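You operate a simulated robot arm through the tools that you are given. There is no shell and no other tool. Be economical: measure what you need, move in short steps, check, and stop when the job is done.

You run a simulated robot arm. Do the job below in one go: nothing can be reset, and whatever is moved stays where it is left.

JOB
Take the yoghurt tub from the top of the hall table and put it on top of the blue tumbler.

It is judged by the outcome, as a careful person would: the job done as asked, and still so three seconds after it is handed in. It fails if anything else is knocked over, pushed out of place, dropped, spilled or broken.

ROBOT AND FRAMES
A 6-joint arm with a two-finger parallel gripper, fixed in place. Base frame: the origin is at the foot of the arm, x ahead of it, y to its left, z up; the work surface is at about z = 0. Units: m, degrees, N and s.
With the tool pointing down near the work surface it reaches from about 0.14 to 0.58 m from the base axis. Its first joint turns from -66.0 to 66.0 degrees. Payload 2.1 kg.
The TCP is the grasp point between the finger pads, 0.03 m short of the fingertips. In the tool frame z runs along the fingers and y along their closing line. Largest opening 0.094 m; finger width 0.028, thickness 0.01; the body of the gripper, 0.05 by 0.096 m, starts 0.055 m behind the TCP.
Orientation is told as [roll, pitch, yaw] about the base's x, y, z axes, in that order, counted from this pose: with the fingers straight down and closing along the base's y, the tool's x points along the base's -x, its y along +y and its z along -z.

CONTROLS
- The arm moves only by the tool arm_command. Its argument "series" is a list that holds one entry, the list of rows, each a list of 7 numbers: the turn, a rotation vector about the base's x, y, z in units of 4 degrees (1.0 is 4 degrees), then the shift along the base's x, y, z in units of 20 mm (1.0 is 20 mm), then the closure, from 0 (fully open) to 1 (shut). In form: [[[wx, wy, wz, x, y, z, claw], ...]]. A call has 1 to 8 rows; each row shifts and turns the commanded pose from where the row before left it. A call with a number of a shift or a turn outside -1 to 1 is refused whole. A row lasts 0.2 s, in which the tool goes at most 0.05 m and 8.6 degrees; a call with a longer step from one row to the next is refused whole, and so is a gripper value outside its range. A pose out of reach is approached as far as the arm can. The call stops where the force on the tool passes 40 N (or 10 N more than at its start, if that is more) or the arm is blocked; 0.2 s more then pass. Each finger travels about 0.072 m/s and halts on what it meets, pressing with about 35 N; the grip force reading is that of the motor and also rises with nothing between the fingers. The clock runs only during rows and for 0.2 s after the last one: add rows that do not move to give the fingers time. It gives the time, the measured TCP pose, the force on the tool (base axes), the opening and the grip force at its end, in the units of the frame above (readings bear some noise), and new pictures: "pictures" is both (left out), scene, wrist or none.
- Cameras (640 x 400 px; columns grow to the right, rows downward): "scene" is fixed at [0.0583, -0.3678, 0.5054]; the picture's right is [0.78, -0.62, 0.00], its down [-0.24, -0.30, -0.92] and it looks along [0.57, 0.72, -0.39] (base axes); focal length 316 px, centre (320, 200). "wrist" rides on the gripper at [-0.037, 0, -0.058] in the tool frame; the picture's right is [0.00, -1.00, 0.00], its down [0.97, 0.00, -0.24] and it looks along [0.24, 0.00, 0.97] (tool axes); focal length 218 px, centre (320, 200).
- measure_at(camera, pixels): for up to 12 pixels [column, row] of the newest picture of that camera ("zoom" is the newest enlarged one), the place [x, y, z] in the base frame of the surface seen there, good to about 0.002 m. It takes no simulated time.
- inspect(camera, box): a new picture of the part [left, top, right, bottom] of that camera's present view, enlarged. It takes no simulated time.
- hand_in(): hands the job in; it is judged then, once.

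Go step by step. Measure first, check grasps and placings, and put right what went wrong. The budget is 60 turns and 120 pictures, counting those below and the enlarged ones. Unless the task says otherwise, let go and move clear before handing in, and close with one line.

The tools are called after "Emit:" as a command line: name --argument value ..., lists and objects as JSON in quotes. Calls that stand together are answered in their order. arm_command: Moves the arm, as the interface text tells. Its arguments: {"type":"object","properties":{"series":{"type":"array"},"pictures":{"type":"string","enum":["both","scene","wrist","none"]}},"required":["series"]} The other tools are called the same way: measure_at (camera, pixels) gives the place of the surface under pixels of a picture; inspect (camera, box) takes an enlarged picture of a part of a camera's view; hand_in () hands the job in.

At the start:

```text
time: 0.0
tcp_pos: [0.2258, 0.0623, 0.3884]
ee_rot: [0.0, 0.0, -0.1]
ft_force: [0.8, 0.4, -0.8]
width: 0.094
grip_force: 0.2
```

scene: 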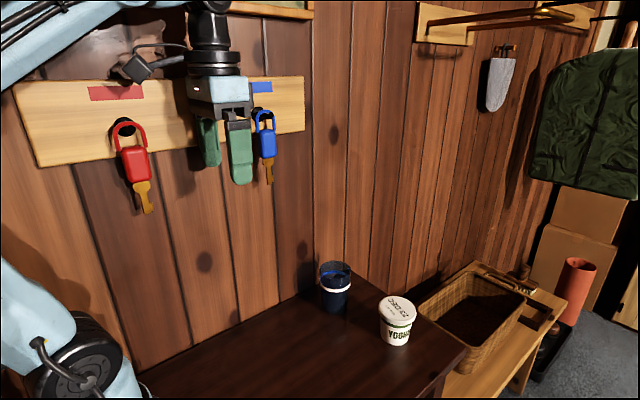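
wrist: 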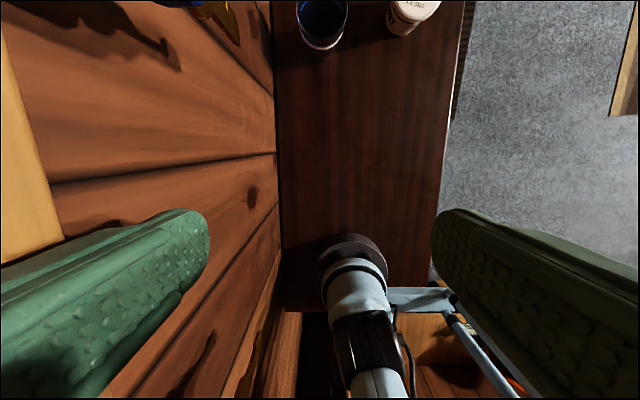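

The scene shows the blue tumbler near (336,288) and the yoghurt tub near (397,320). I'll enlarge that area and measure both.

Emit:
inspect --camera "scene" --box '[290, 240, 450, 360]'

Emit:
measure_at --camera "scene" --pixels '[[398, 309], [381, 312], [416, 312], [400, 299], [398, 322], [396, 343], [336, 265], [336, 278], [320, 272], [352, 272], [336, 292], [335, 311]]'

```text
3.33 times, centred on (370, 300) of scene
```

zoom: 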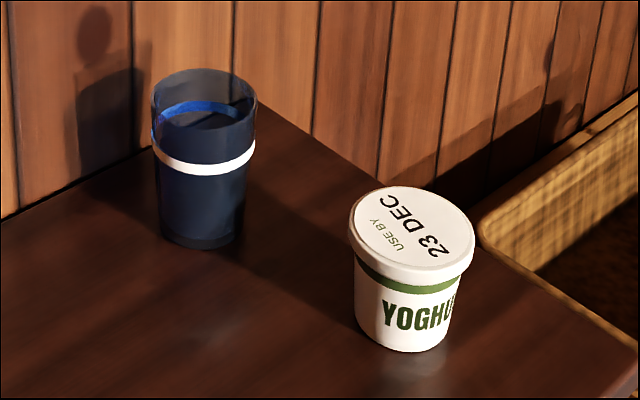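

```text
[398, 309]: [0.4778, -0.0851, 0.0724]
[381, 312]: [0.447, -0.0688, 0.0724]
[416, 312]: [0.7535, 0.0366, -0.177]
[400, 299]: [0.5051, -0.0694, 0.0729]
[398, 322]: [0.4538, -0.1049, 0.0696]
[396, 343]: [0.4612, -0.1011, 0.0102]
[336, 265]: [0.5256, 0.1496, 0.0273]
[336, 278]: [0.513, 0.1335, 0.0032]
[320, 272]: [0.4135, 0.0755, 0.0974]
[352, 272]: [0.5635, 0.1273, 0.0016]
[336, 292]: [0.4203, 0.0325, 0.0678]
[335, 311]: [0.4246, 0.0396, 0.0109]
```

The tub lid is at about z=0.072, and the tumbler has a clear rim (zoom (203,75)) that reads through. I'll measure the edges on the zoom.

Emit:
measure_at --camera "zoom" --pixels '[[353, 228], [470, 238], [398, 190], [425, 262], [413, 226], [405, 350], [154, 135], [254, 143], [205, 165], [205, 245], [155, 92], [254, 100]]'

Emit:
measure_at --camera "zoom" --pixels '[[203, 70], [203, 73], [205, 127], [205, 130], [160, 80], [245, 85], [152, 100], [256, 105], [163, 225], [242, 225], [358, 310], [447, 325]]'

```text
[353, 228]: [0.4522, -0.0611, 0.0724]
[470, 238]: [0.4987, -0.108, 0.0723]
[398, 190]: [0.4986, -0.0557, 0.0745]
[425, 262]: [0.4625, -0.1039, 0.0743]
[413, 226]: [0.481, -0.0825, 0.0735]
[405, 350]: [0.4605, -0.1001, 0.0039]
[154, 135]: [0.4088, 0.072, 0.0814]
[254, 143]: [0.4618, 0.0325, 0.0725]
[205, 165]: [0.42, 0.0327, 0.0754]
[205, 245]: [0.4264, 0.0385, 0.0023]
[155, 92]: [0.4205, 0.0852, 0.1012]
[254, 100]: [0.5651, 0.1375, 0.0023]
```

```text
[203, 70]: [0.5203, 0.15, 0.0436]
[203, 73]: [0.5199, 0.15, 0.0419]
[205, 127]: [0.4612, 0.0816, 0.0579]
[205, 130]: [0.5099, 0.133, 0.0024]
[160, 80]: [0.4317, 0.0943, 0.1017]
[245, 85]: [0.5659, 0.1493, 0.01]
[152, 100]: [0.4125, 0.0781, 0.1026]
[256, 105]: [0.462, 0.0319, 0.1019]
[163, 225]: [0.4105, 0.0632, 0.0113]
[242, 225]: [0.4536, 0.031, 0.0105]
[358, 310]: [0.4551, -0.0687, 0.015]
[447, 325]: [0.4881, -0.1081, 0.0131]
```

The tumbler rim is at about z=0.102, r≈0.034, centred near (0.44,0.058). The tub lid is centred near (0.478,-0.082). The tub's base may be narrower than the tumbler's mouth, so I'll move the wrist camera overhead for a look.

Emit:
arm_command --series '[[[0, 0, 0, 1, -0.5, 0, 0], [0, 0, 0, 1, -0.5, 0, 0], [0, 0, 0, 1, -0.5, 0, 0], [0, 0, 0, 1, -0.5, 0, 0], [0, 0, 0, 1, -0.5, 0, 0], [0, 0, 0, 1, 0, 0, 0], [0, 0, 0, 1, 0, -0.5, 0], [0, 0, 0, 1, 0, -0.5, 0]]]'

```text
time: 1.1
tcp_pos: [0.3008, 0.0248, 0.3889]
ee_rot: [0.2, 1.3, 1.3]
ft_force: [-7.6, -0.8, -0.3]
width: 0.0938
grip_force: 0.2
stopped in row 5: the force on the tool passed its limit (the readings are from after the stop); the commanded pose is now the measured one
```

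scene: 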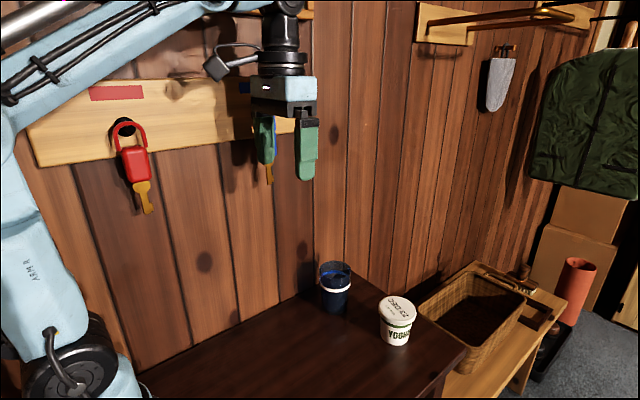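
wrist: 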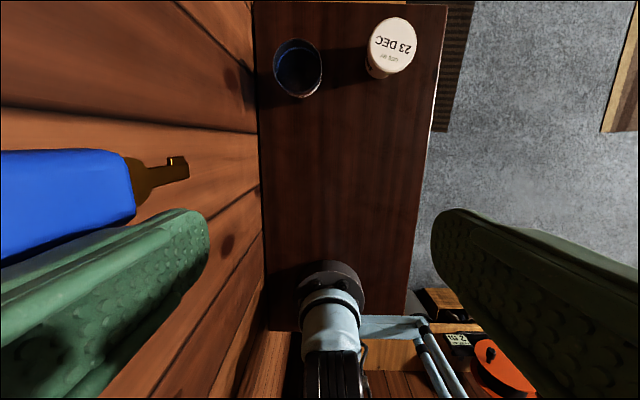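

The force of -7.6 N in x stopped the move, and the left finger is beside the blue key (wrist (60,190)). I'll look closely and measure before going further.

Emit:
inspect --camera "scene" --box '[200, 50, 360, 200]'

Emit:
measure_at --camera "wrist" --pixels '[[60, 170], [60, 220], [120, 180], [180, 168], [130, 210], [10, 200], [20, 160]]'

Emit:
measure_at --camera "scene" --pixels '[[268, 170], [262, 150], [276, 130], [305, 150], [265, 125], [272, 105], [250, 90]]'

```text
2.67 times, centred on (280, 125) of scene
```

zoom: 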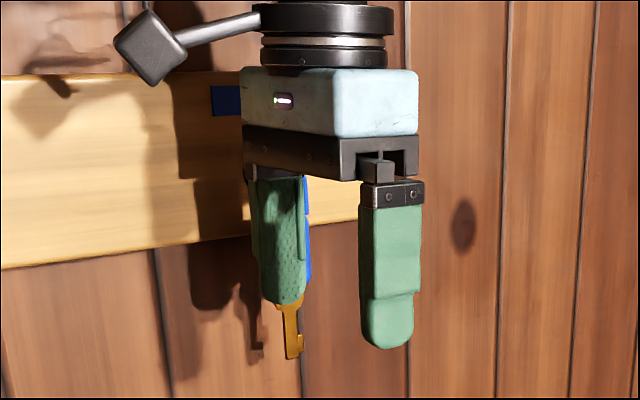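

```text
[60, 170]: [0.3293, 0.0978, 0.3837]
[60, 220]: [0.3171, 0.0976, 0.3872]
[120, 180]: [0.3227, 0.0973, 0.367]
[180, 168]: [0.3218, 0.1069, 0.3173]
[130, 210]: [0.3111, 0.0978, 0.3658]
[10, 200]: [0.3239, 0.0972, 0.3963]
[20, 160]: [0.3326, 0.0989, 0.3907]
```

```text
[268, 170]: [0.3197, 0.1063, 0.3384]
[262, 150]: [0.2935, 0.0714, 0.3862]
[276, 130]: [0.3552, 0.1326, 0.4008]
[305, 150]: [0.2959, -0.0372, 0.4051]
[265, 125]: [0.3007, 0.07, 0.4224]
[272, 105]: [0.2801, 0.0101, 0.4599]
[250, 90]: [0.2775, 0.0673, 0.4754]
```

The blue key (x≈0.31–0.33, y≈0.097) is on its hook next to the gripper and seems to have been touched. I'll back straight off in -x, then move away from the wall.

Emit:
arm_command --series '[[[0, 0, 0, -0.6, 0, 0, 0], [0, 0, 0, -0.6, 0, 0, 0], [0, 0, 0, 0, -1, 0, 0], [0, 0, 0, 0, -1, 0, 0], [0, 0, 0, 0, -1, 0, 0], [0, 0, 0, 0, -1, 0, 0], [0, 0, 0, 0, -1, 0, 0]]]'

Emit:
inspect --camera "scene" --box '[200, 50, 360, 200]'

```text
time: 2.7
tcp_pos: [0.2775, -0.0763, 0.3891]
ee_rot: [0.1, 1.1, 1.1]
ft_force: [-0.5, -0.5, 0.0]
width: 0.0939
grip_force: 0.0
```

scene: 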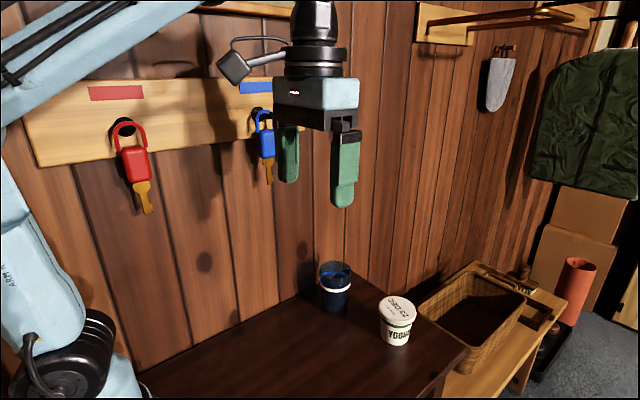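
wrist: 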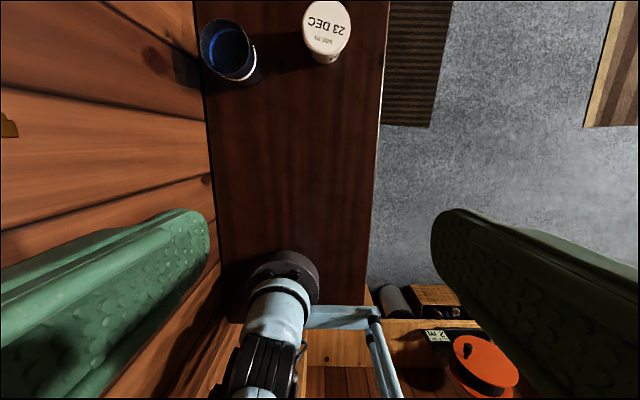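

```text
2.67 times, centred on (280, 125) of scene
```

zoom: 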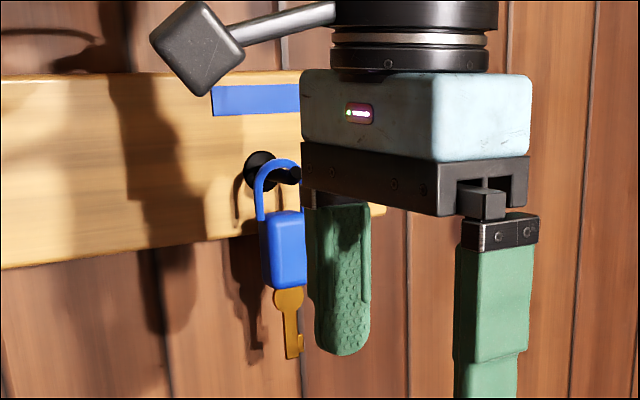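

The blue key is still hanging on its hook (zoom (280,180)). I'll measure the hook's extent so I can stay clear of it, and the tumbler mouth in the wrist picture.

Emit:
measure_at --camera "zoom" --pixels '[[292, 174], [285, 175], [265, 160], [283, 163], [282, 245], [292, 340], [225, 100], [370, 210], [298, 178]]'

Emit:
inspect --camera "wrist" --box '[180, 0, 380, 100]'

```text
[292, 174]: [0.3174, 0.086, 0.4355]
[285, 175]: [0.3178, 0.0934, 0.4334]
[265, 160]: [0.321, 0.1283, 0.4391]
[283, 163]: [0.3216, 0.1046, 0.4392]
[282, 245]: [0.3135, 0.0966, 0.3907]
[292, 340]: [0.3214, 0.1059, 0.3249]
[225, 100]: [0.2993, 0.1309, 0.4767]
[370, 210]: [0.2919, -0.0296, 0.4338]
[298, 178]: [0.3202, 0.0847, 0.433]
```

```text
3.20 times, centred on (280, 50) of wrist
```

zoom: 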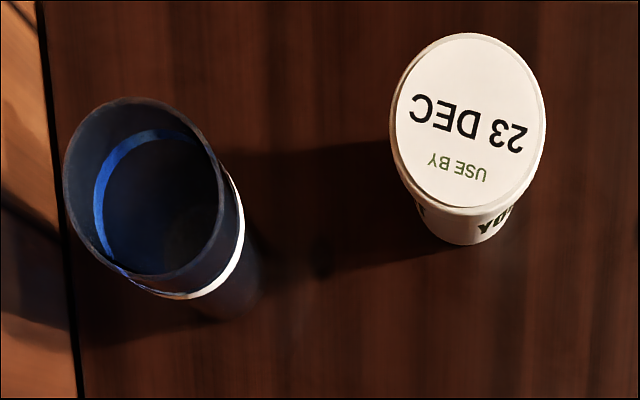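

The hook tip is at y≈0.083, z≈0.435, and the tumbler looks empty with a wide mouth. I'll move over the two objects, keeping away from the wall, for accurate diameters.

Emit:
arm_command --series '[[[0, 0, 0, 1, 0, -0.5, 0], [0, 0, 0, 1, 0, -0.5, 0], [0, 0, 0, 1, 0, -0.5, 0], [0, 0, 0, 1, 0, -0.5, 0], [0, 0, 0, 1, 0, -0.5, 0], [0, 0, 0, 1, 0, -0.5, 0], [0, -0.25, -0.25, 1, 0, 0, 0], [0, 0, 0, 0.5, 0, 0, 0]]]'

Emit:
inspect --camera "wrist" --box '[160, 50, 400, 200]'

```text
time: 4.5
tcp_pos: [0.4274, -0.075, 0.329]
ee_rot: [0.3, 0.1, 0.1]
ft_force: [-1.4, -0.1, 0.6]
width: 0.094
grip_force: 0.0
```

scene: 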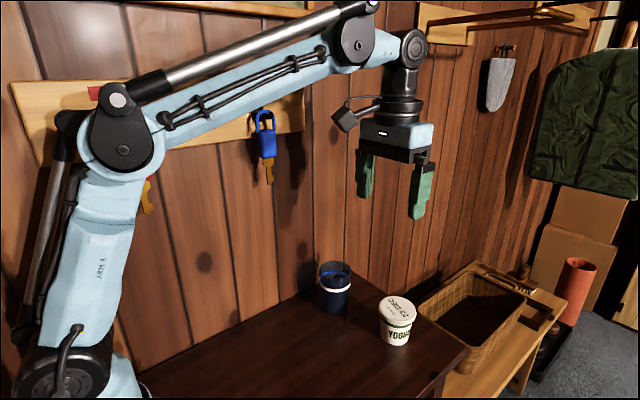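
wrist: 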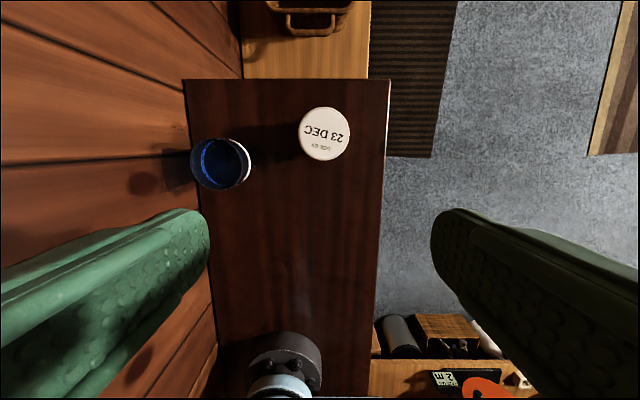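

```text
2.67 times, centred on (280, 125) of wrist
```

zoom: 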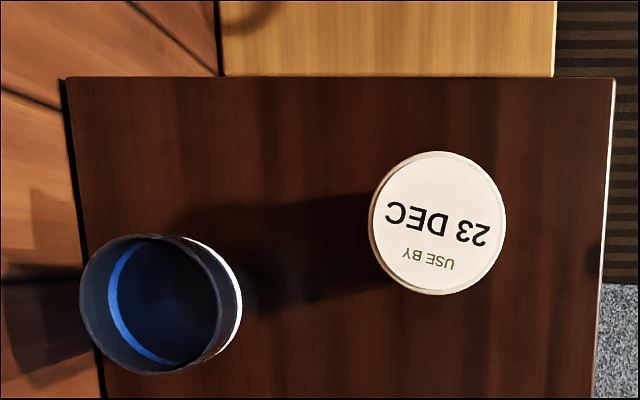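

The tumbler mouth spans zoom x 81–220 and the lid 369–507. I'll measure the rims, the interior and the lid edges.

Emit:
measure_at --camera "zoom" --pixels '[[82, 300], [217, 310], [150, 237], [150, 374], [95, 345], [100, 255], [90, 300], [210, 310], [165, 300], [120, 310], [150, 245], [150, 365]]'

Emit:
measure_at --camera "zoom" --pixels '[[371, 222], [504, 222], [437, 154], [437, 291], [437, 222], [390, 270], [485, 270], [390, 175], [485, 175], [238, 310], [225, 270], [215, 345]]'

```text
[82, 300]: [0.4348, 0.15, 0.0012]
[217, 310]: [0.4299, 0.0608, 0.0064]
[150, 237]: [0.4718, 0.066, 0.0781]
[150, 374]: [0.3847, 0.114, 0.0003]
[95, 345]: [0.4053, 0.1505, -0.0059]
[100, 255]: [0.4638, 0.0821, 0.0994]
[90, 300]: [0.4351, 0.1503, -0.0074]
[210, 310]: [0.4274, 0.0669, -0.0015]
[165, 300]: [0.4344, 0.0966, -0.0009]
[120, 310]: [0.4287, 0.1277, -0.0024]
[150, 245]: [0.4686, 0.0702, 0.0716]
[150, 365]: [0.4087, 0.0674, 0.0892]
```

```text
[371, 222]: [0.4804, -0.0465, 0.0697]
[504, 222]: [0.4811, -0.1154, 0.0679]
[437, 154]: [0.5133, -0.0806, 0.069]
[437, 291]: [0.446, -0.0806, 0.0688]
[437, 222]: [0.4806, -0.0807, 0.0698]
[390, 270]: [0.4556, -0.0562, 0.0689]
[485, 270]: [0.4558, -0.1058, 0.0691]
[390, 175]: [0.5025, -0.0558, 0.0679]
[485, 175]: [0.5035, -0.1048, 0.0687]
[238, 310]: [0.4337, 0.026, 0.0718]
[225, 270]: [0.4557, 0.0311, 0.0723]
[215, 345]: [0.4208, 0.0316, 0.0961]
```

The lid centre is (0.480,-0.081), diameter 0.069, top z≈0.070. The tumbler axis is (0.440,0.059), r≈0.033. I'll enlarge the mouth and the tub base to judge the fit.

Emit:
inspect --camera "wrist" --box '[182, 128, 262, 198]'

Emit:
inspect --camera "scene" --box '[310, 250, 370, 320]'

Emit:
inspect --camera "scene" --box '[370, 285, 430, 355]'

```text
5.71 times, centred on (222, 163) of wrist
```

zoom: 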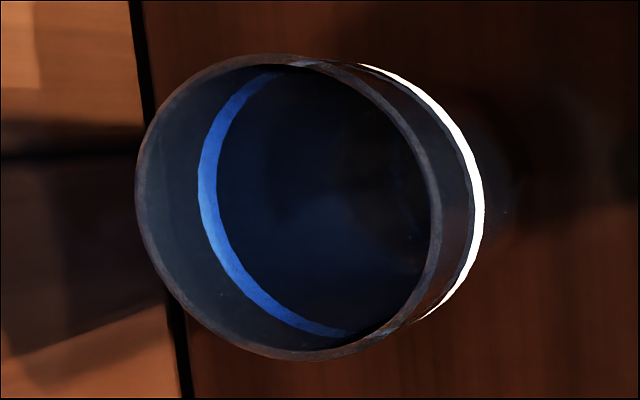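

```text
5.71 times, centred on (340, 285) of scene
```

zoom: 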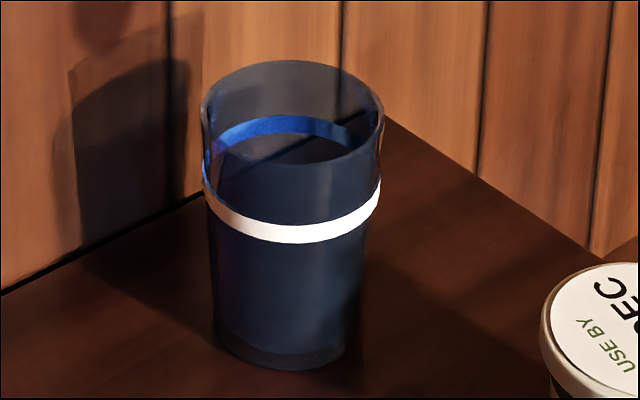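

```text
5.71 times, centred on (400, 320) of scene
```

zoom: 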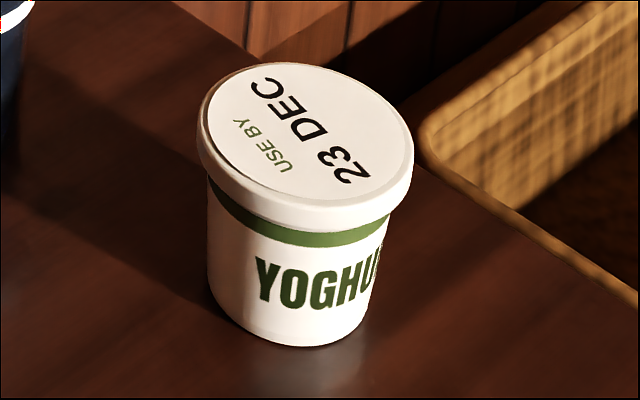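

The tinted mouth is about 0.062 inside with a thin rim, and the tub's base is about 0.053 with a lid of 0.069. The tub can therefore seat upright with its lid carried by the rim. I'll measure the black cube on the wrist (scene (345,118)) and the arm links, to plan a path clear of the hook.

Emit:
measure_at --camera "scene" --pixels '[[345, 118], [365, 103], [398, 85], [410, 48], [355, 38], [250, 85], [120, 150], [395, 107], [387, 140], [170, 110], [320, 20], [425, 205]]'

Emit:
measure_at --camera "scene" --pixels '[[428, 305], [480, 275], [500, 300], [455, 345], [264, 110], [268, 180]]'

```text
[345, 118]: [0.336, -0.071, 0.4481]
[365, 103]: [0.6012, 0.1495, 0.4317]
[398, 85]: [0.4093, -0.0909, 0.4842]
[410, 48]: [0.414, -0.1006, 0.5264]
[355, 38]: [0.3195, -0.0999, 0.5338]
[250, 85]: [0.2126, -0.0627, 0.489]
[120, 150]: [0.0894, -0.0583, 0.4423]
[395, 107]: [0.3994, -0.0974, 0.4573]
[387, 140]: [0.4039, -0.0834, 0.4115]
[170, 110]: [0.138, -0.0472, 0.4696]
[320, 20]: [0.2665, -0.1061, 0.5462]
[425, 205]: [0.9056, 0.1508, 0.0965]
```

```text
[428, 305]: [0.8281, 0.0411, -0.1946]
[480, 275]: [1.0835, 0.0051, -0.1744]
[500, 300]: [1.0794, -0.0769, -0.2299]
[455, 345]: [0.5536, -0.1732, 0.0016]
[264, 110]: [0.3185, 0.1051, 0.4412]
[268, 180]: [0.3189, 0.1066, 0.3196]
```

The wrist cube sits about 0.09 m to the -x side, and lowering over the tumbler untilted would bring the forearm within millimetres of the hook. I'll yaw the tool +90° so it closes along x, then lean the wrist away from the wall about that closing line.

Emit:
arm_command --series '[[[0, 0, 1, 0, 0, 0, 0], [0, 0, 1, 0, 0, 0, 0], [0, 0, 1, 0, 0, 0, 0], [0, 0, 1, 0, 0, 0, 0], [0, 0, 1, 0, 0, 0, 0], [0, 0, 1, 0, 0, 0, 0], [0, 0, 1, 0, 0, 0, 0], [0, 0, 1, 0, 0, 0, 0]]]' --pictures "none"

Emit:
arm_command --series '[[[0, 0, 1, 0, 0, 0, 0], [0, 0, 1, 0, 0, 0, 0], [0, 0, 1, 0, 0, 0, 0], [0, 0, 1, 0, 0, 0, 0], [0, 0, 1, 0, 0, 0, 0], [0, 0, 1, 0, 0, 0, 0], [0, 0, 1, 0, 0, 0, 0], [0, 0, 1, 0, 0, 0, 0]]]' --pictures "none"

Emit:
arm_command --series '[[[0, 0, 1, 0, 0, 0, 0], [0, 0, 1, 0, 0, 0, 0], [0, 0, 1, 0, 0, 0, 0], [0, 0, 1, 0, 0, 0, 0], [0, 0, 1, 0, 0, 0, 0], [0, 0, 1, 0, 0, 0, 0], [0, 0, 0.5, 0, 0, 0, 0], [0, 0, 0, 0, 0, 0, 0]]]'

```text
time: 6.3
tcp_pos: [0.4267, -0.075, 0.3285]
ee_rot: [0.1, 0.1, 32.3]
ft_force: [0.0, -0.4, 0.3]
width: 0.094
grip_force: 0.0
```

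```text
time: 8.1
tcp_pos: [0.427, -0.0754, 0.3292]
ee_rot: [0.1, 0.1, 64.2]
ft_force: [-0.5, -1.0, 0.2]
width: 0.0939
grip_force: 0.1
```

```text
time: 9.9
tcp_pos: [0.4279, -0.0763, 0.3285]
ee_rot: [0.2, 0.1, 90.2]
ft_force: [-0.3, 0.0, 0.1]
width: 0.0941
grip_force: 0.0
```

scene: 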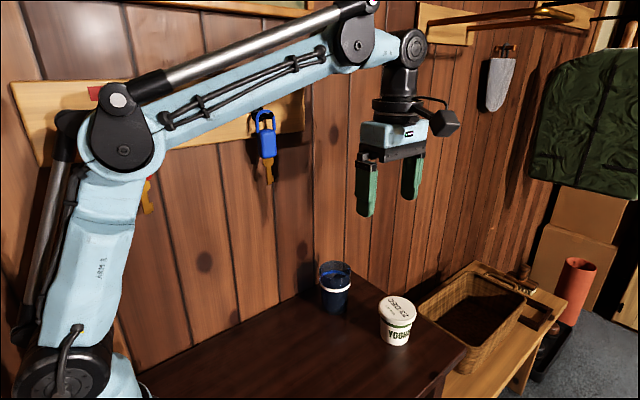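
wrist: 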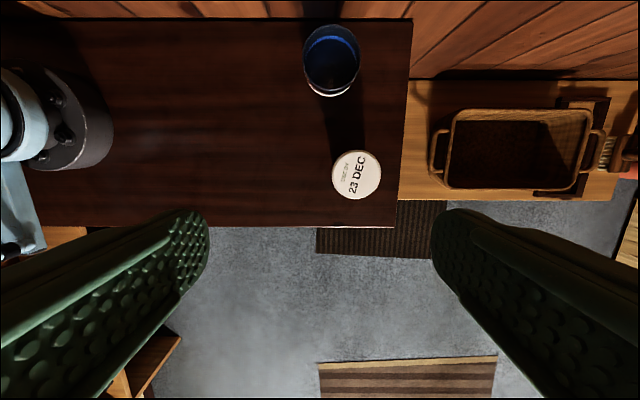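

The yaw succeeded (90.2°) and the scene is undisturbed. Next I'll lean the tool +20° in roll, moving to x 0.480, y -0.088 and descending partway.

Emit:
arm_command --series '[[[1, 0, 0, 0.52, -0.12, -1, 0], [1, 0, 0, 0.52, -0.12, -1, 0], [1, 0, 0, 0.52, -0.12, -1, 0], [1, 0, 0, 0.52, -0.12, -1, 0], [1, 0, 0, 0.52, -0.12, -1, 0], [0, 0, 0, 0, 0, -1, 0], [0, 0, 0, 0, 0, -1, 0], [0, 0, 0, 0, 0, -1, 0]]]'

```text
time: 11.7
tcp_pos: [0.48, -0.0875, 0.1675]
ee_rot: [0.1, -20.0, 90.1]
ft_force: [0.1, -0.8, 0.8]
width: 0.0941
grip_force: 0.1
```

scene: 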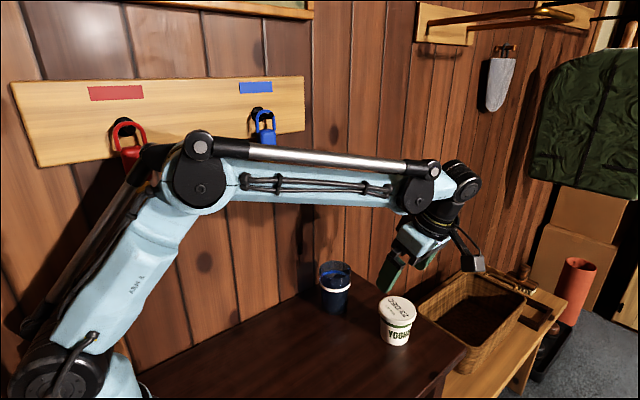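
wrist: 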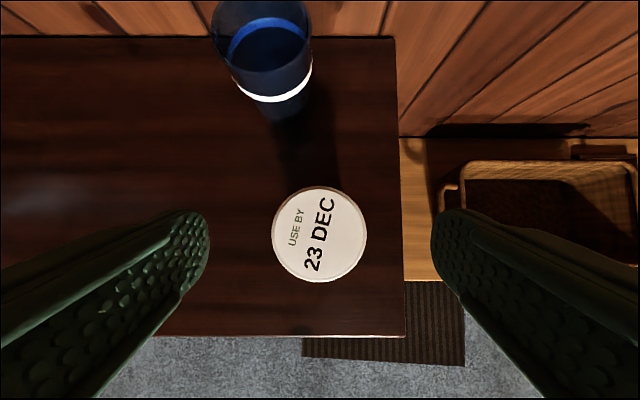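

The lid is centred between the fingers (wrist (319,234)) and the lean is right. I'll descend to z≈0.085 and check before closing.

Emit:
arm_command --series '[[[0, 0, 0, 0, -0.02, -1, 0], [0, 0, 0, 0, 0, -1, 0], [0, 0, 0, 0, 0, -1, 0], [0, 0, 0, 0, 0, -0.6, 0], [0, 0, 0, 0, 0, -0.5, 0], [0, 0, 0, 0, 0, 0, 0]]]'

Emit:
inspect --camera "scene" --box '[350, 240, 470, 360]'

```text
time: 13.1
tcp_pos: [0.4808, -0.0883, 0.0855]
ee_rot: [0.1, -19.9, 90.0]
ft_force: [-0.2, 0.3, 0.2]
width: 0.094
grip_force: 0.0
```

scene: 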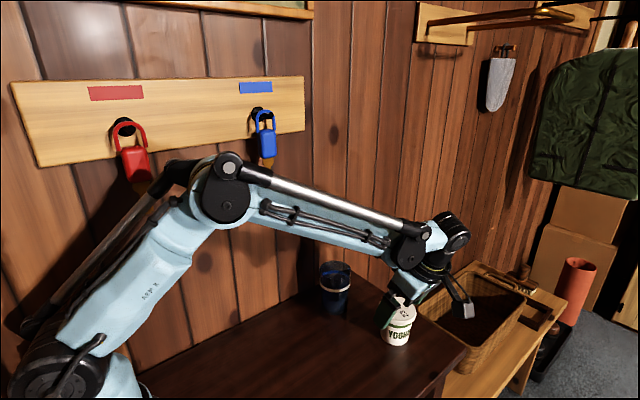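
wrist: 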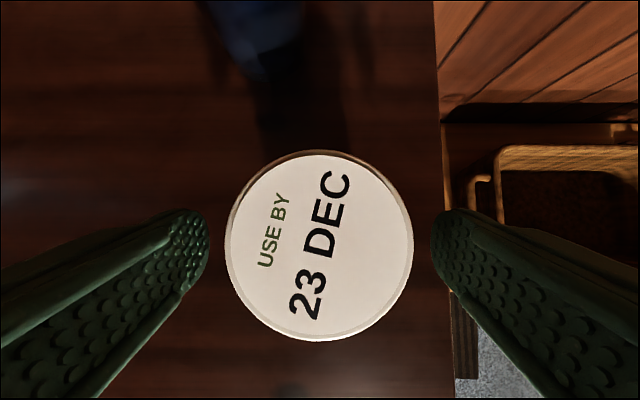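

```text
3.33 times, centred on (410, 300) of scene
```

zoom: 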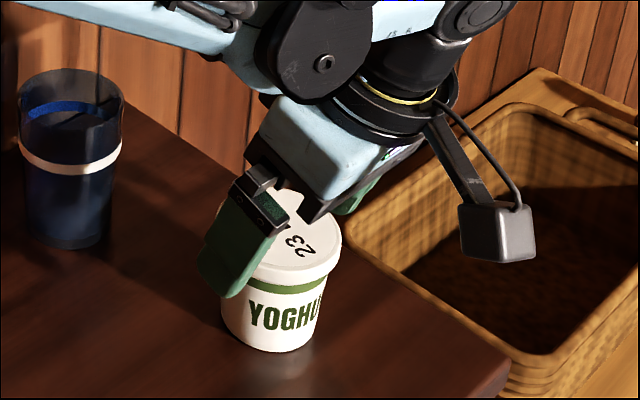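

The fingers straddle the lid evenly, with tips near the lid's lower edge. I'll close.

Emit:
arm_command --series '[[[0, 0, 0, 0, 0, 0, 0.25], [0, 0, 0, 0, 0, 0, 0.35], [0, 0, 0, 0, 0, 0, 1], [0, 0, 0, 0, 0, 0, 1], [0, 0, 0, 0, 0, 0, 1]]]'

Emit:
inspect --camera "scene" --box '[350, 240, 470, 360]'

```text
time: 14.3
tcp_pos: [0.4802, -0.0899, 0.0864]
ee_rot: [0.1, -19.9, 90.1]
ft_force: [-1.3, 0.4, 0.7]
width: 0.0704
grip_force: 35.2
```

scene: 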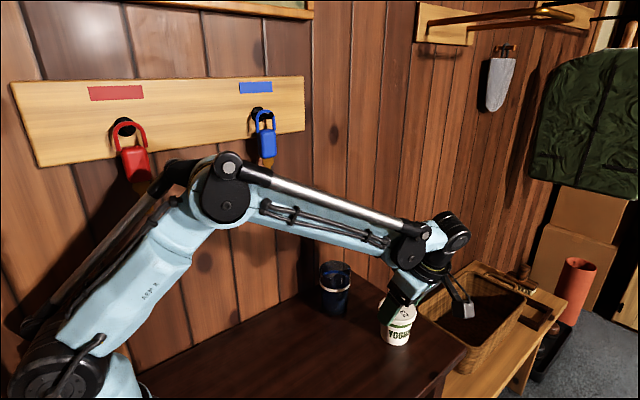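
wrist: 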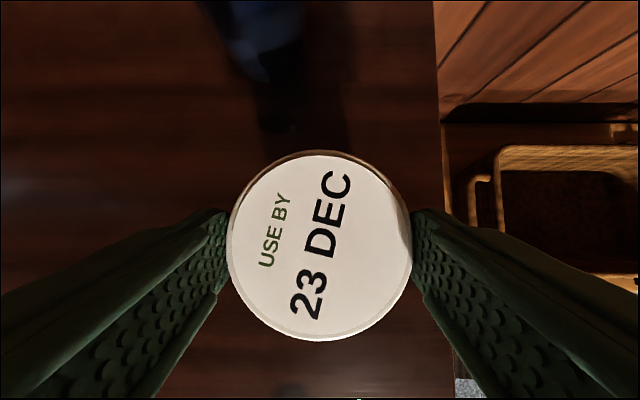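

```text
3.33 times, centred on (410, 300) of scene
```

zoom: 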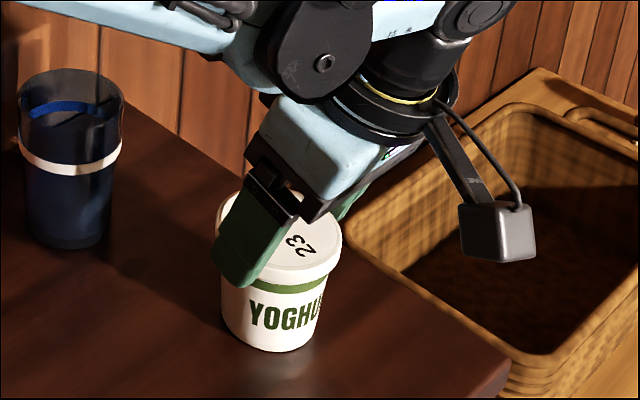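

The lid is gripped at 0.070 m with 35 N. I'll lift straight up about 0.13 m so the base clears the tumbler rim, then check.

Emit:
arm_command --series '[[[0, 0, 0, 0, 0, 0.5, 1], [0, 0, 0, 0, 0, 1, 1], [0, 0, 0, 0, 0, 1, 1], [0, 0, 0, 0, 0, 1, 1], [0, 0, 0, 0, 0, 1, 1], [0, 0, 0, 0, 0, 1, 1], [0, 0, 0, 0, 0, 1, 1], [0, 0, 0, 0, 0, 0, 1]]]'

Emit:
inspect --camera "scene" --box '[330, 170, 470, 310]'

```text
time: 16.1
tcp_pos: [0.478, -0.0881, 0.2191]
ee_rot: [0.1, -19.9, 90.1]
ft_force: [-0.5, 0.6, -1.4]
width: 0.0704
grip_force: 35.4
```

scene: 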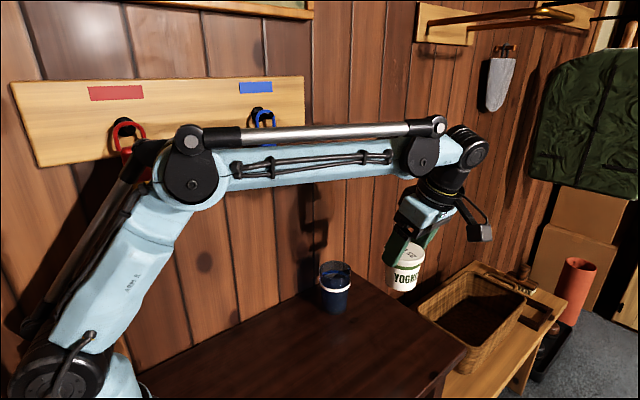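
wrist: 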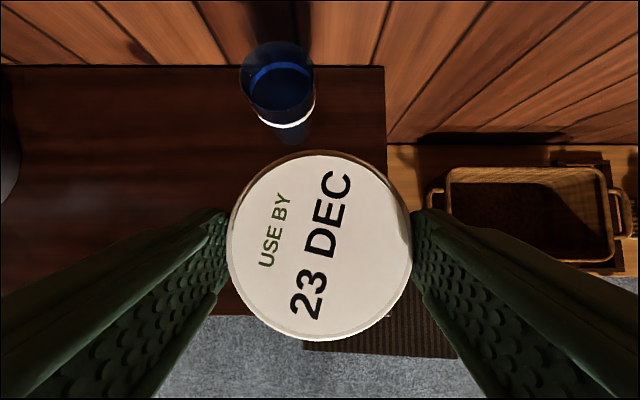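

```text
2.86 times, centred on (400, 240) of scene
```

zoom: 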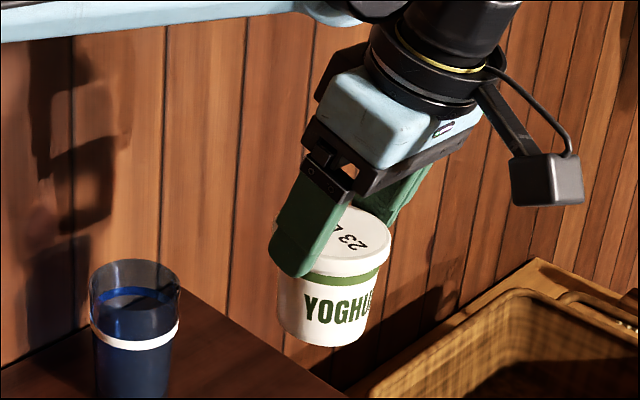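

The tub hangs upright and firmly held, base at about z 0.133. I'll measure the lid's position to compute the shift to the tumbler axis, and recheck the tumbler.

Emit:
measure_at --camera "wrist" --pixels '[[320, 156], [320, 336], [320, 250], [245, 250], [398, 250], [300, 200], [340, 310]]'

Emit:
measure_at --camera "zoom" --pixels '[[318, 344], [280, 325], [360, 338], [102, 335], [167, 335], [136, 345], [92, 280], [179, 290]]'

```text
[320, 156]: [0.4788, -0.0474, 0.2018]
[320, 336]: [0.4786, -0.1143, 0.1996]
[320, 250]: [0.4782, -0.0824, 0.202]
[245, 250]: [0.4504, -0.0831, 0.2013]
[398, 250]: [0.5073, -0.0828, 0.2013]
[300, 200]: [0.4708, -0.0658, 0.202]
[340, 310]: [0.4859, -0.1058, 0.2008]
```

```text
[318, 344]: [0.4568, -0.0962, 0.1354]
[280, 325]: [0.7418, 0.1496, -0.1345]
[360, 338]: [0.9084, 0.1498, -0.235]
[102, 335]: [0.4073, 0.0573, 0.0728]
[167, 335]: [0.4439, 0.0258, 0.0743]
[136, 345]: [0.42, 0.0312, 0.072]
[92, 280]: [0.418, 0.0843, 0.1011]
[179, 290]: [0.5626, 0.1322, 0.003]
```

The lid centre is (0.478,-0.081), level to within about 2°. The shift to the tumbler axis (0.440,0.059) is (-0.038,+0.140), done level with about 0.03 m clearance over the rim.

Emit:
arm_command --series '[[[0, 0, 0, -0.275, 1, 0.1, 1], [0, 0, 0, -0.275, 1, 0.1, 1], [0, 0, 0, -0.275, 1, 0, 1], [0, 0, 0, -0.275, 1, 0, 1], [0, 0, 0, -0.275, 1, 0, 1], [0, 0, 0, -0.275, 1, 0, 1], [0, 0, 0, -0.275, 1, 0, 1], [0, 0, 0, 0, 0, 0, 1]]]'

Emit:
inspect --camera "scene" --box '[270, 180, 410, 330]'

```text
time: 17.9
tcp_pos: [0.4399, 0.0519, 0.2206]
ee_rot: [0.2, -19.9, 90.1]
ft_force: [-0.3, -0.8, -1.1]
width: 0.0707
grip_force: 35.0
```

scene: 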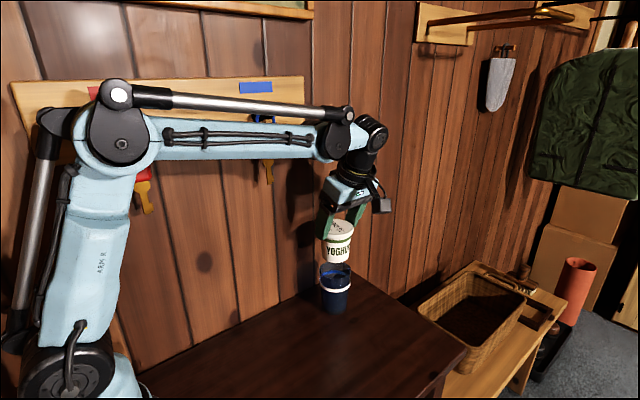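
wrist: 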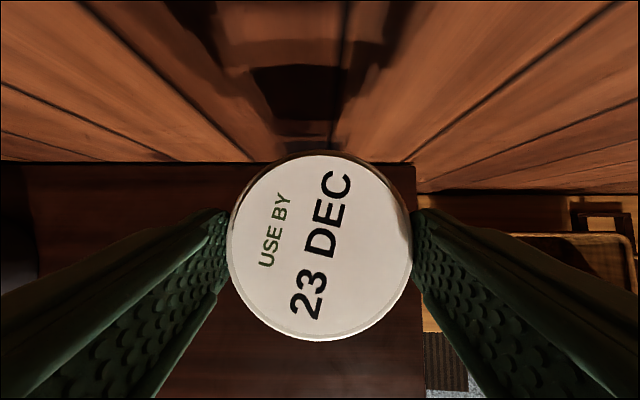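

```text
2.67 times, centred on (340, 255) of scene
```

zoom: 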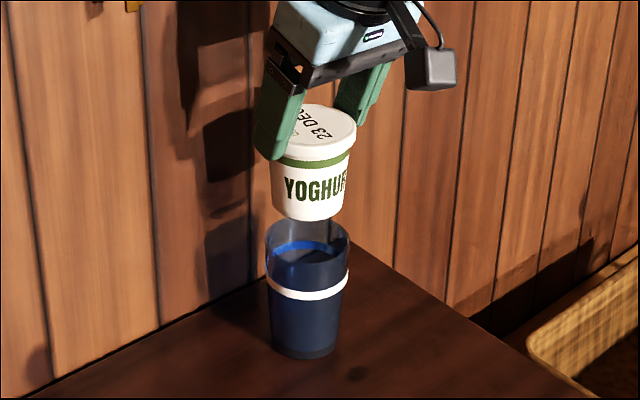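

The tub is centred over the rim in view (base 272–343 against rim 265–350 in the zoom). I'll verify with the lid centre before lowering.

Emit:
measure_at --camera "wrist" --pixels '[[320, 250], [320, 156], [320, 336], [245, 250], [398, 250]]'

Emit:
measure_at --camera "zoom" --pixels '[[308, 215], [275, 200], [340, 205], [267, 250], [348, 255], [308, 290], [272, 285], [345, 285], [267, 240], [347, 240]]'

```text
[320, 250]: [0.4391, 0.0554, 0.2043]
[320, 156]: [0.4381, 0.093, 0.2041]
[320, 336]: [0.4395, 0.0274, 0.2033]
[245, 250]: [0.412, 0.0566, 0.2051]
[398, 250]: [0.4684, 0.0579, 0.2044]
```

```text
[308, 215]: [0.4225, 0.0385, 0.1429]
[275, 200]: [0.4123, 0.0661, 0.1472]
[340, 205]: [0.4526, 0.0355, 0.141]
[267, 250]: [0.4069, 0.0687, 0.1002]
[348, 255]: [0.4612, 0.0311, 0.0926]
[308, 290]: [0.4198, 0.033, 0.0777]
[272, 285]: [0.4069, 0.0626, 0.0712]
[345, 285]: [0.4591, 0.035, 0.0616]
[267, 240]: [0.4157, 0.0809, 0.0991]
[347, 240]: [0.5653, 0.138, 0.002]
```

Lid centre (0.439,0.060) against tumbler axis (0.440,0.059), so the alignment is good. I'll lower the base to just at the rim and check the force.

Emit:
arm_command --series '[[[0, 0, 0, 0.03, 0, -0.5, 1], [0, 0, 0, 0, 0, -0.5, 1], [0, 0, 0, 0, 0, -0.4, 1], [0, 0, 0, 0, 0, -0.1, 1], [0, 0, 0, 0, 0, 0, 1]]]' --pictures "scene"

Emit:
inspect --camera "scene" --box '[290, 200, 390, 320]'

```text
time: 19.1
tcp_pos: [0.4416, 0.0516, 0.1912]
ee_rot: [0.2, -20.0, 90.1]
ft_force: [-0.5, 0.9, -1.8]
width: 0.0707
grip_force: 34.7
```

scene: 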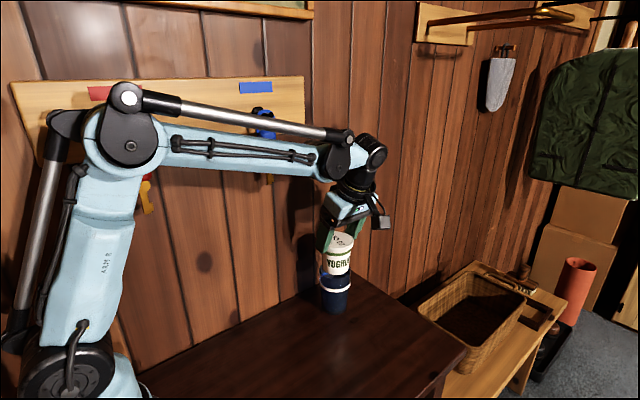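

```text
3.33 times, centred on (340, 260) of scene
```

zoom: 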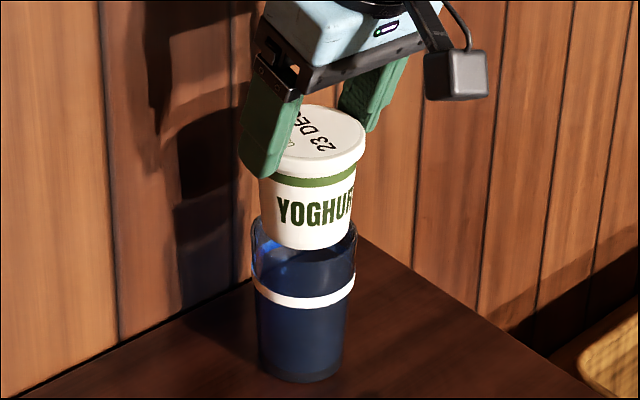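

The base is at z≈0.105 with no contact yet (force about -1.8 N). I'll continue in small steps and watch the force.

Emit:
arm_command --series '[[[0, 0, 0, 0, 0, -0.1, 1], [0, 0, 0, 0, 0, -0.1, 1], [0, 0, 0, 0, 0, -0.1, 1], [0, 0, 0, 0, 0, 0, 1]]]' --pictures "scene"

Emit:
inspect --camera "scene" --box '[310, 225, 370, 320]'

```text
time: 20.1
tcp_pos: [0.4421, 0.0506, 0.1861]
ee_rot: [0.1, -20.0, 90.2]
ft_force: [-1.7, -2.4, 26.8]
width: 0.0708
grip_force: 35.1
```

scene: 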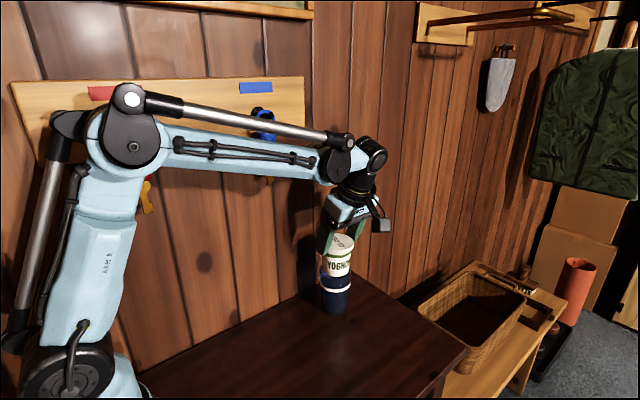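

```text
4.21 times, centred on (340, 272) of scene
```

zoom: 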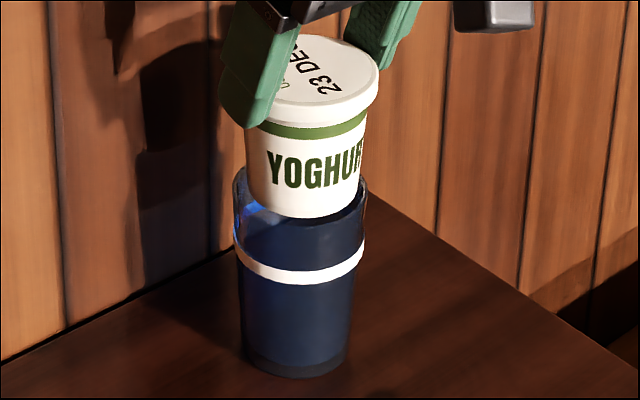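

Contact came at about the rim height (26.8 N up, little side force) with the base centred, so the tub is bearing on the tumbler top. I'll ease the pressure by about 1 mm and check.

Emit:
arm_command --series '[[[0, 0, 0, 0, 0, 0.04, 1], [0, 0, 0, 0, 0, 0, 1]]]'

Emit:
inspect --camera "scene" --box '[310, 225, 370, 320]'

Emit:
measure_at --camera "wrist" --pixels '[[320, 250], [320, 160], [320, 330], [245, 250], [398, 250]]'

```text
time: 20.7
tcp_pos: [0.4421, 0.0524, 0.188]
ee_rot: [0.1, -20.0, 90.1]
ft_force: [-0.9, -2.3, 30.1]
width: 0.0709
grip_force: 35.2
```

scene: 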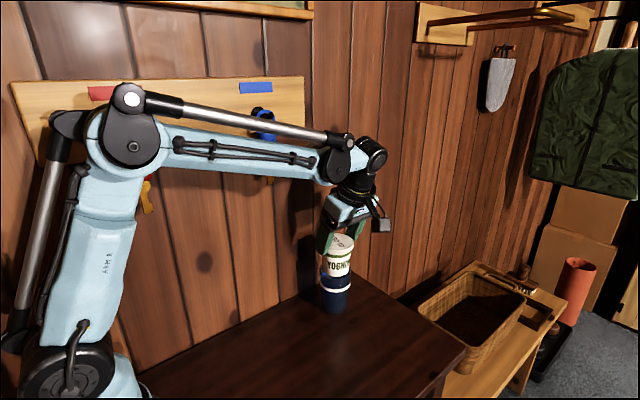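
wrist: 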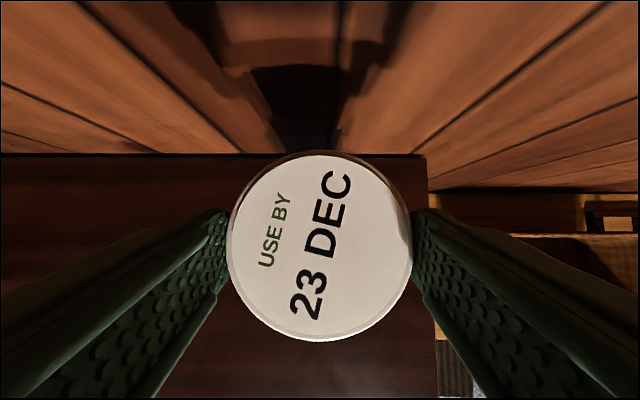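

```text
4.21 times, centred on (340, 272) of scene
```

zoom: 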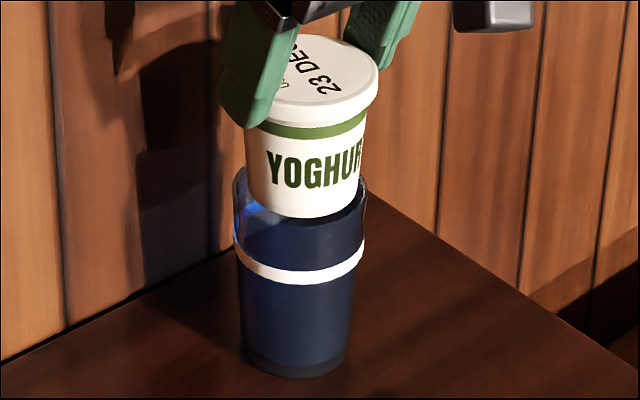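

```text
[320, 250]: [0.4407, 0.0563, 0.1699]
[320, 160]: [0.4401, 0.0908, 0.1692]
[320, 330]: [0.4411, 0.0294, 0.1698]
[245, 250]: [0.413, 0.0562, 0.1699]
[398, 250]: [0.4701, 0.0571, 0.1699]
```

The lid is level at z 0.170, centred on (0.441,0.060), but the force is still 30 N. I'll unload further.

Emit:
arm_command --series '[[[0, 0, 0, 0, 0, 0.06, 1], [0, 0, 0, 0, 0, 0, 1]]]' --pictures "none"

```text
time: 21.3
tcp_pos: [0.4417, 0.0497, 0.1861]
ee_rot: [0.0, -19.8, 90.2]
ft_force: [0.4, 0.6, 0.7]
width: 0.0705
grip_force: 35.0
```

The force is now near zero, with the tumbler carrying part of the weight. I'll open just slightly, keeping the fingers close as a guard, and look.

Emit:
arm_command --series '[[[0, 0, 0, 0, 0, 0, 0.23], [0, 0, 0, 0, 0, 0, 0.2], [0, 0, 0, 0, 0, 0, 0.18], [0, 0, 0, 0, 0, 0, 0.18], [0, 0, 0, 0, 0, 0, 0.18]]]'

Emit:
inspect --camera "scene" --box '[310, 225, 370, 320]'

Emit:
measure_at --camera "wrist" --pixels '[[320, 250], [320, 165], [320, 325], [250, 250], [390, 250]]'

```text
time: 22.5
tcp_pos: [0.4415, 0.052, 0.1867]
ee_rot: [0.1, -20.0, 90.2]
ft_force: [0.6, -0.1, 0.4]
width: 0.0769
grip_force: 0.0
```

scene: 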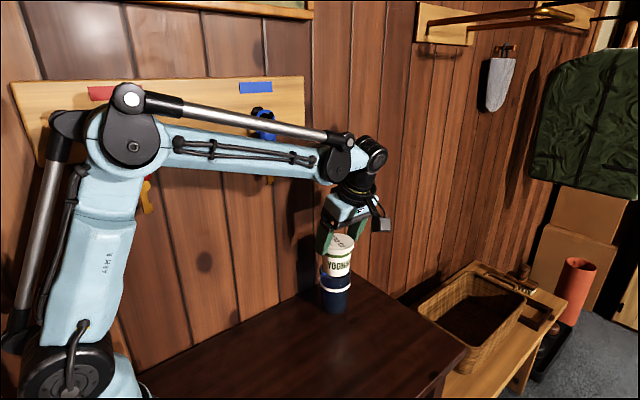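
wrist: 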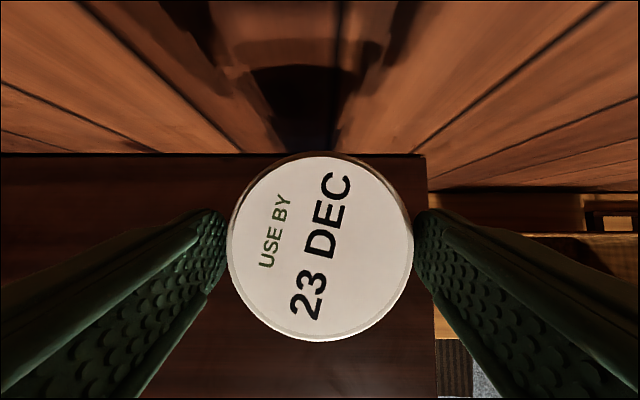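

```text
4.21 times, centred on (340, 272) of scene
```

zoom: 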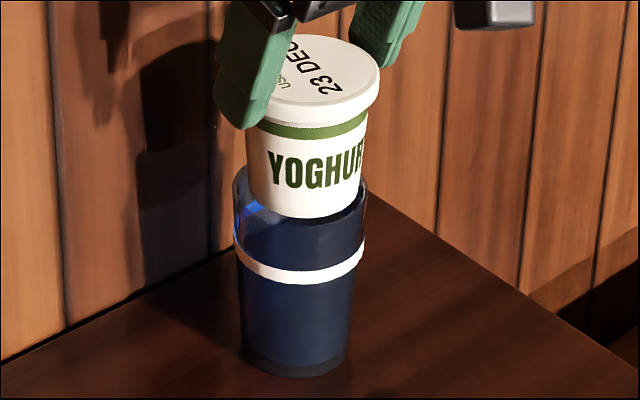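

```text
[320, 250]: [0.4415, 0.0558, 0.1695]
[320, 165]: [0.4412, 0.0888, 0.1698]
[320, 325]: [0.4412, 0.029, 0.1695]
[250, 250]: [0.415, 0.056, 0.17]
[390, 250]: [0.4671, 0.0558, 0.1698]
```

The tub stands level at z 0.170 with the grip released. I'll open fully and withdraw along the tool axis (up and away from the wall).

Emit:
arm_command --series '[[[0, 0, 0, 0, 0, 0, 0.05], [0, 0, 0, 0, 0, 0, 0], [0, 0, 0, 0, -0.17, 0.47, 0], [0, 0, 0, 0, -0.34, 0.94, 0], [0, 0, 0, 0, -0.34, 0.94, 0], [0, 0, 0, 0, -0.34, 0.94, 0], [0, 0, 0, 0, -0.6, 0.6, 0], [0, 0, 0, 0, -1, 0, 0]]]'

Emit:
arm_command --series '[[[0, 0, 0, 0, -1, 0, 0], [0, 0, 0, 0, -1, 0, 0], [0, 0, 0, 0, -1, 0, 0], [0, 0, 0, 0, 0, 0, 0], [0, 0, 0, 0, 0, 0, 0], [0, 0, 0, 0, 0, 0, 0], [0, 0, 0, 0, 0, 0, 0], [0, 0, 0, 0, 0, 0, 0]]]'

Emit:
inspect --camera "scene" --box '[230, 80, 410, 330]'

```text
time: 24.3
tcp_pos: [0.4427, -0.0042, 0.2631]
ee_rot: [0.0, -19.8, 90.1]
ft_force: [-0.3, 0.4, 0.8]
width: 0.0942
grip_force: 0.0
```

scene: 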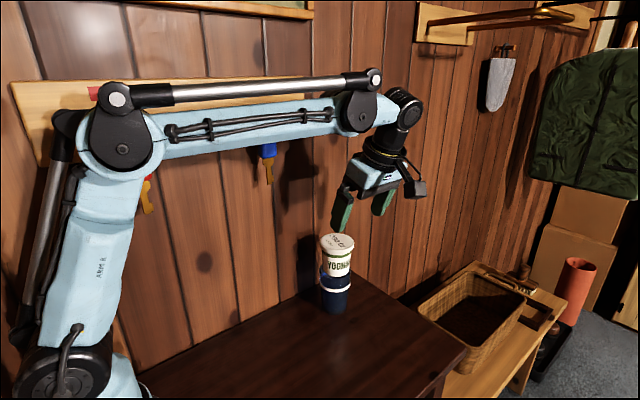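
wrist: 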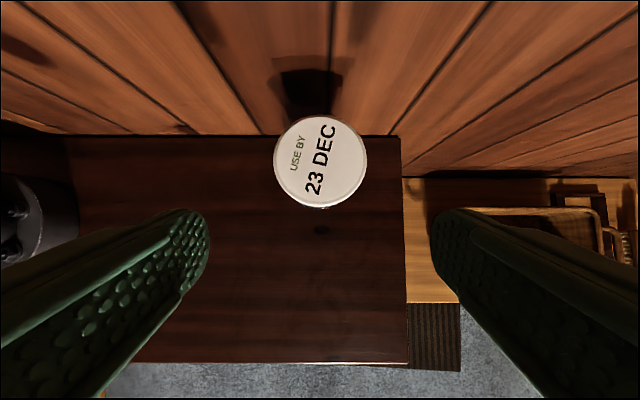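

```text
time: 26.1
tcp_pos: [0.441, -0.0651, 0.2647]
ee_rot: [0.1, -19.9, 90.2]
ft_force: [0.6, 0.0, -1.0]
width: 0.0939
grip_force: 0.2
```

scene: 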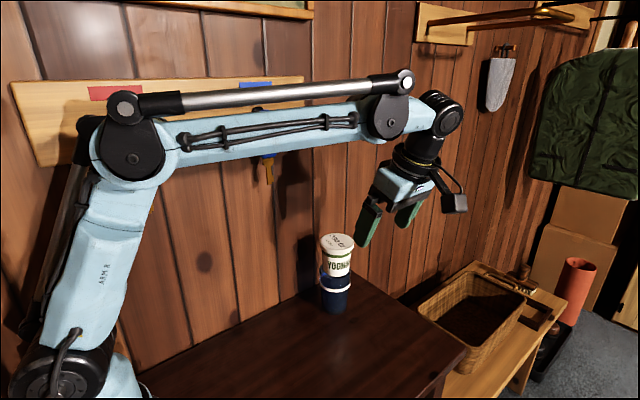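
wrist: 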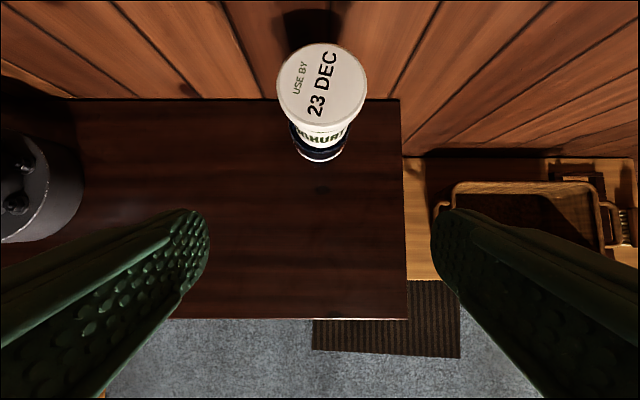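

```text
1.60 times, centred on (320, 205) of scene
```

zoom: 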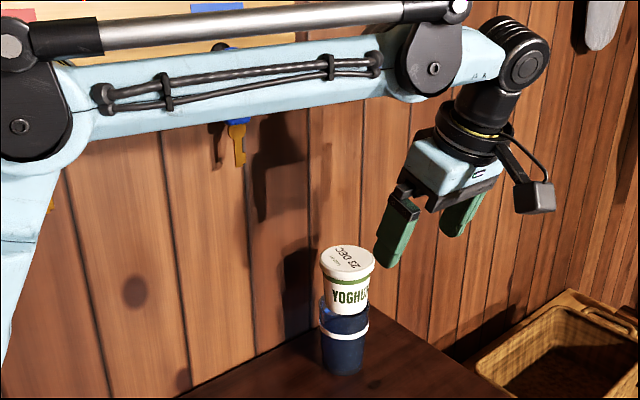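

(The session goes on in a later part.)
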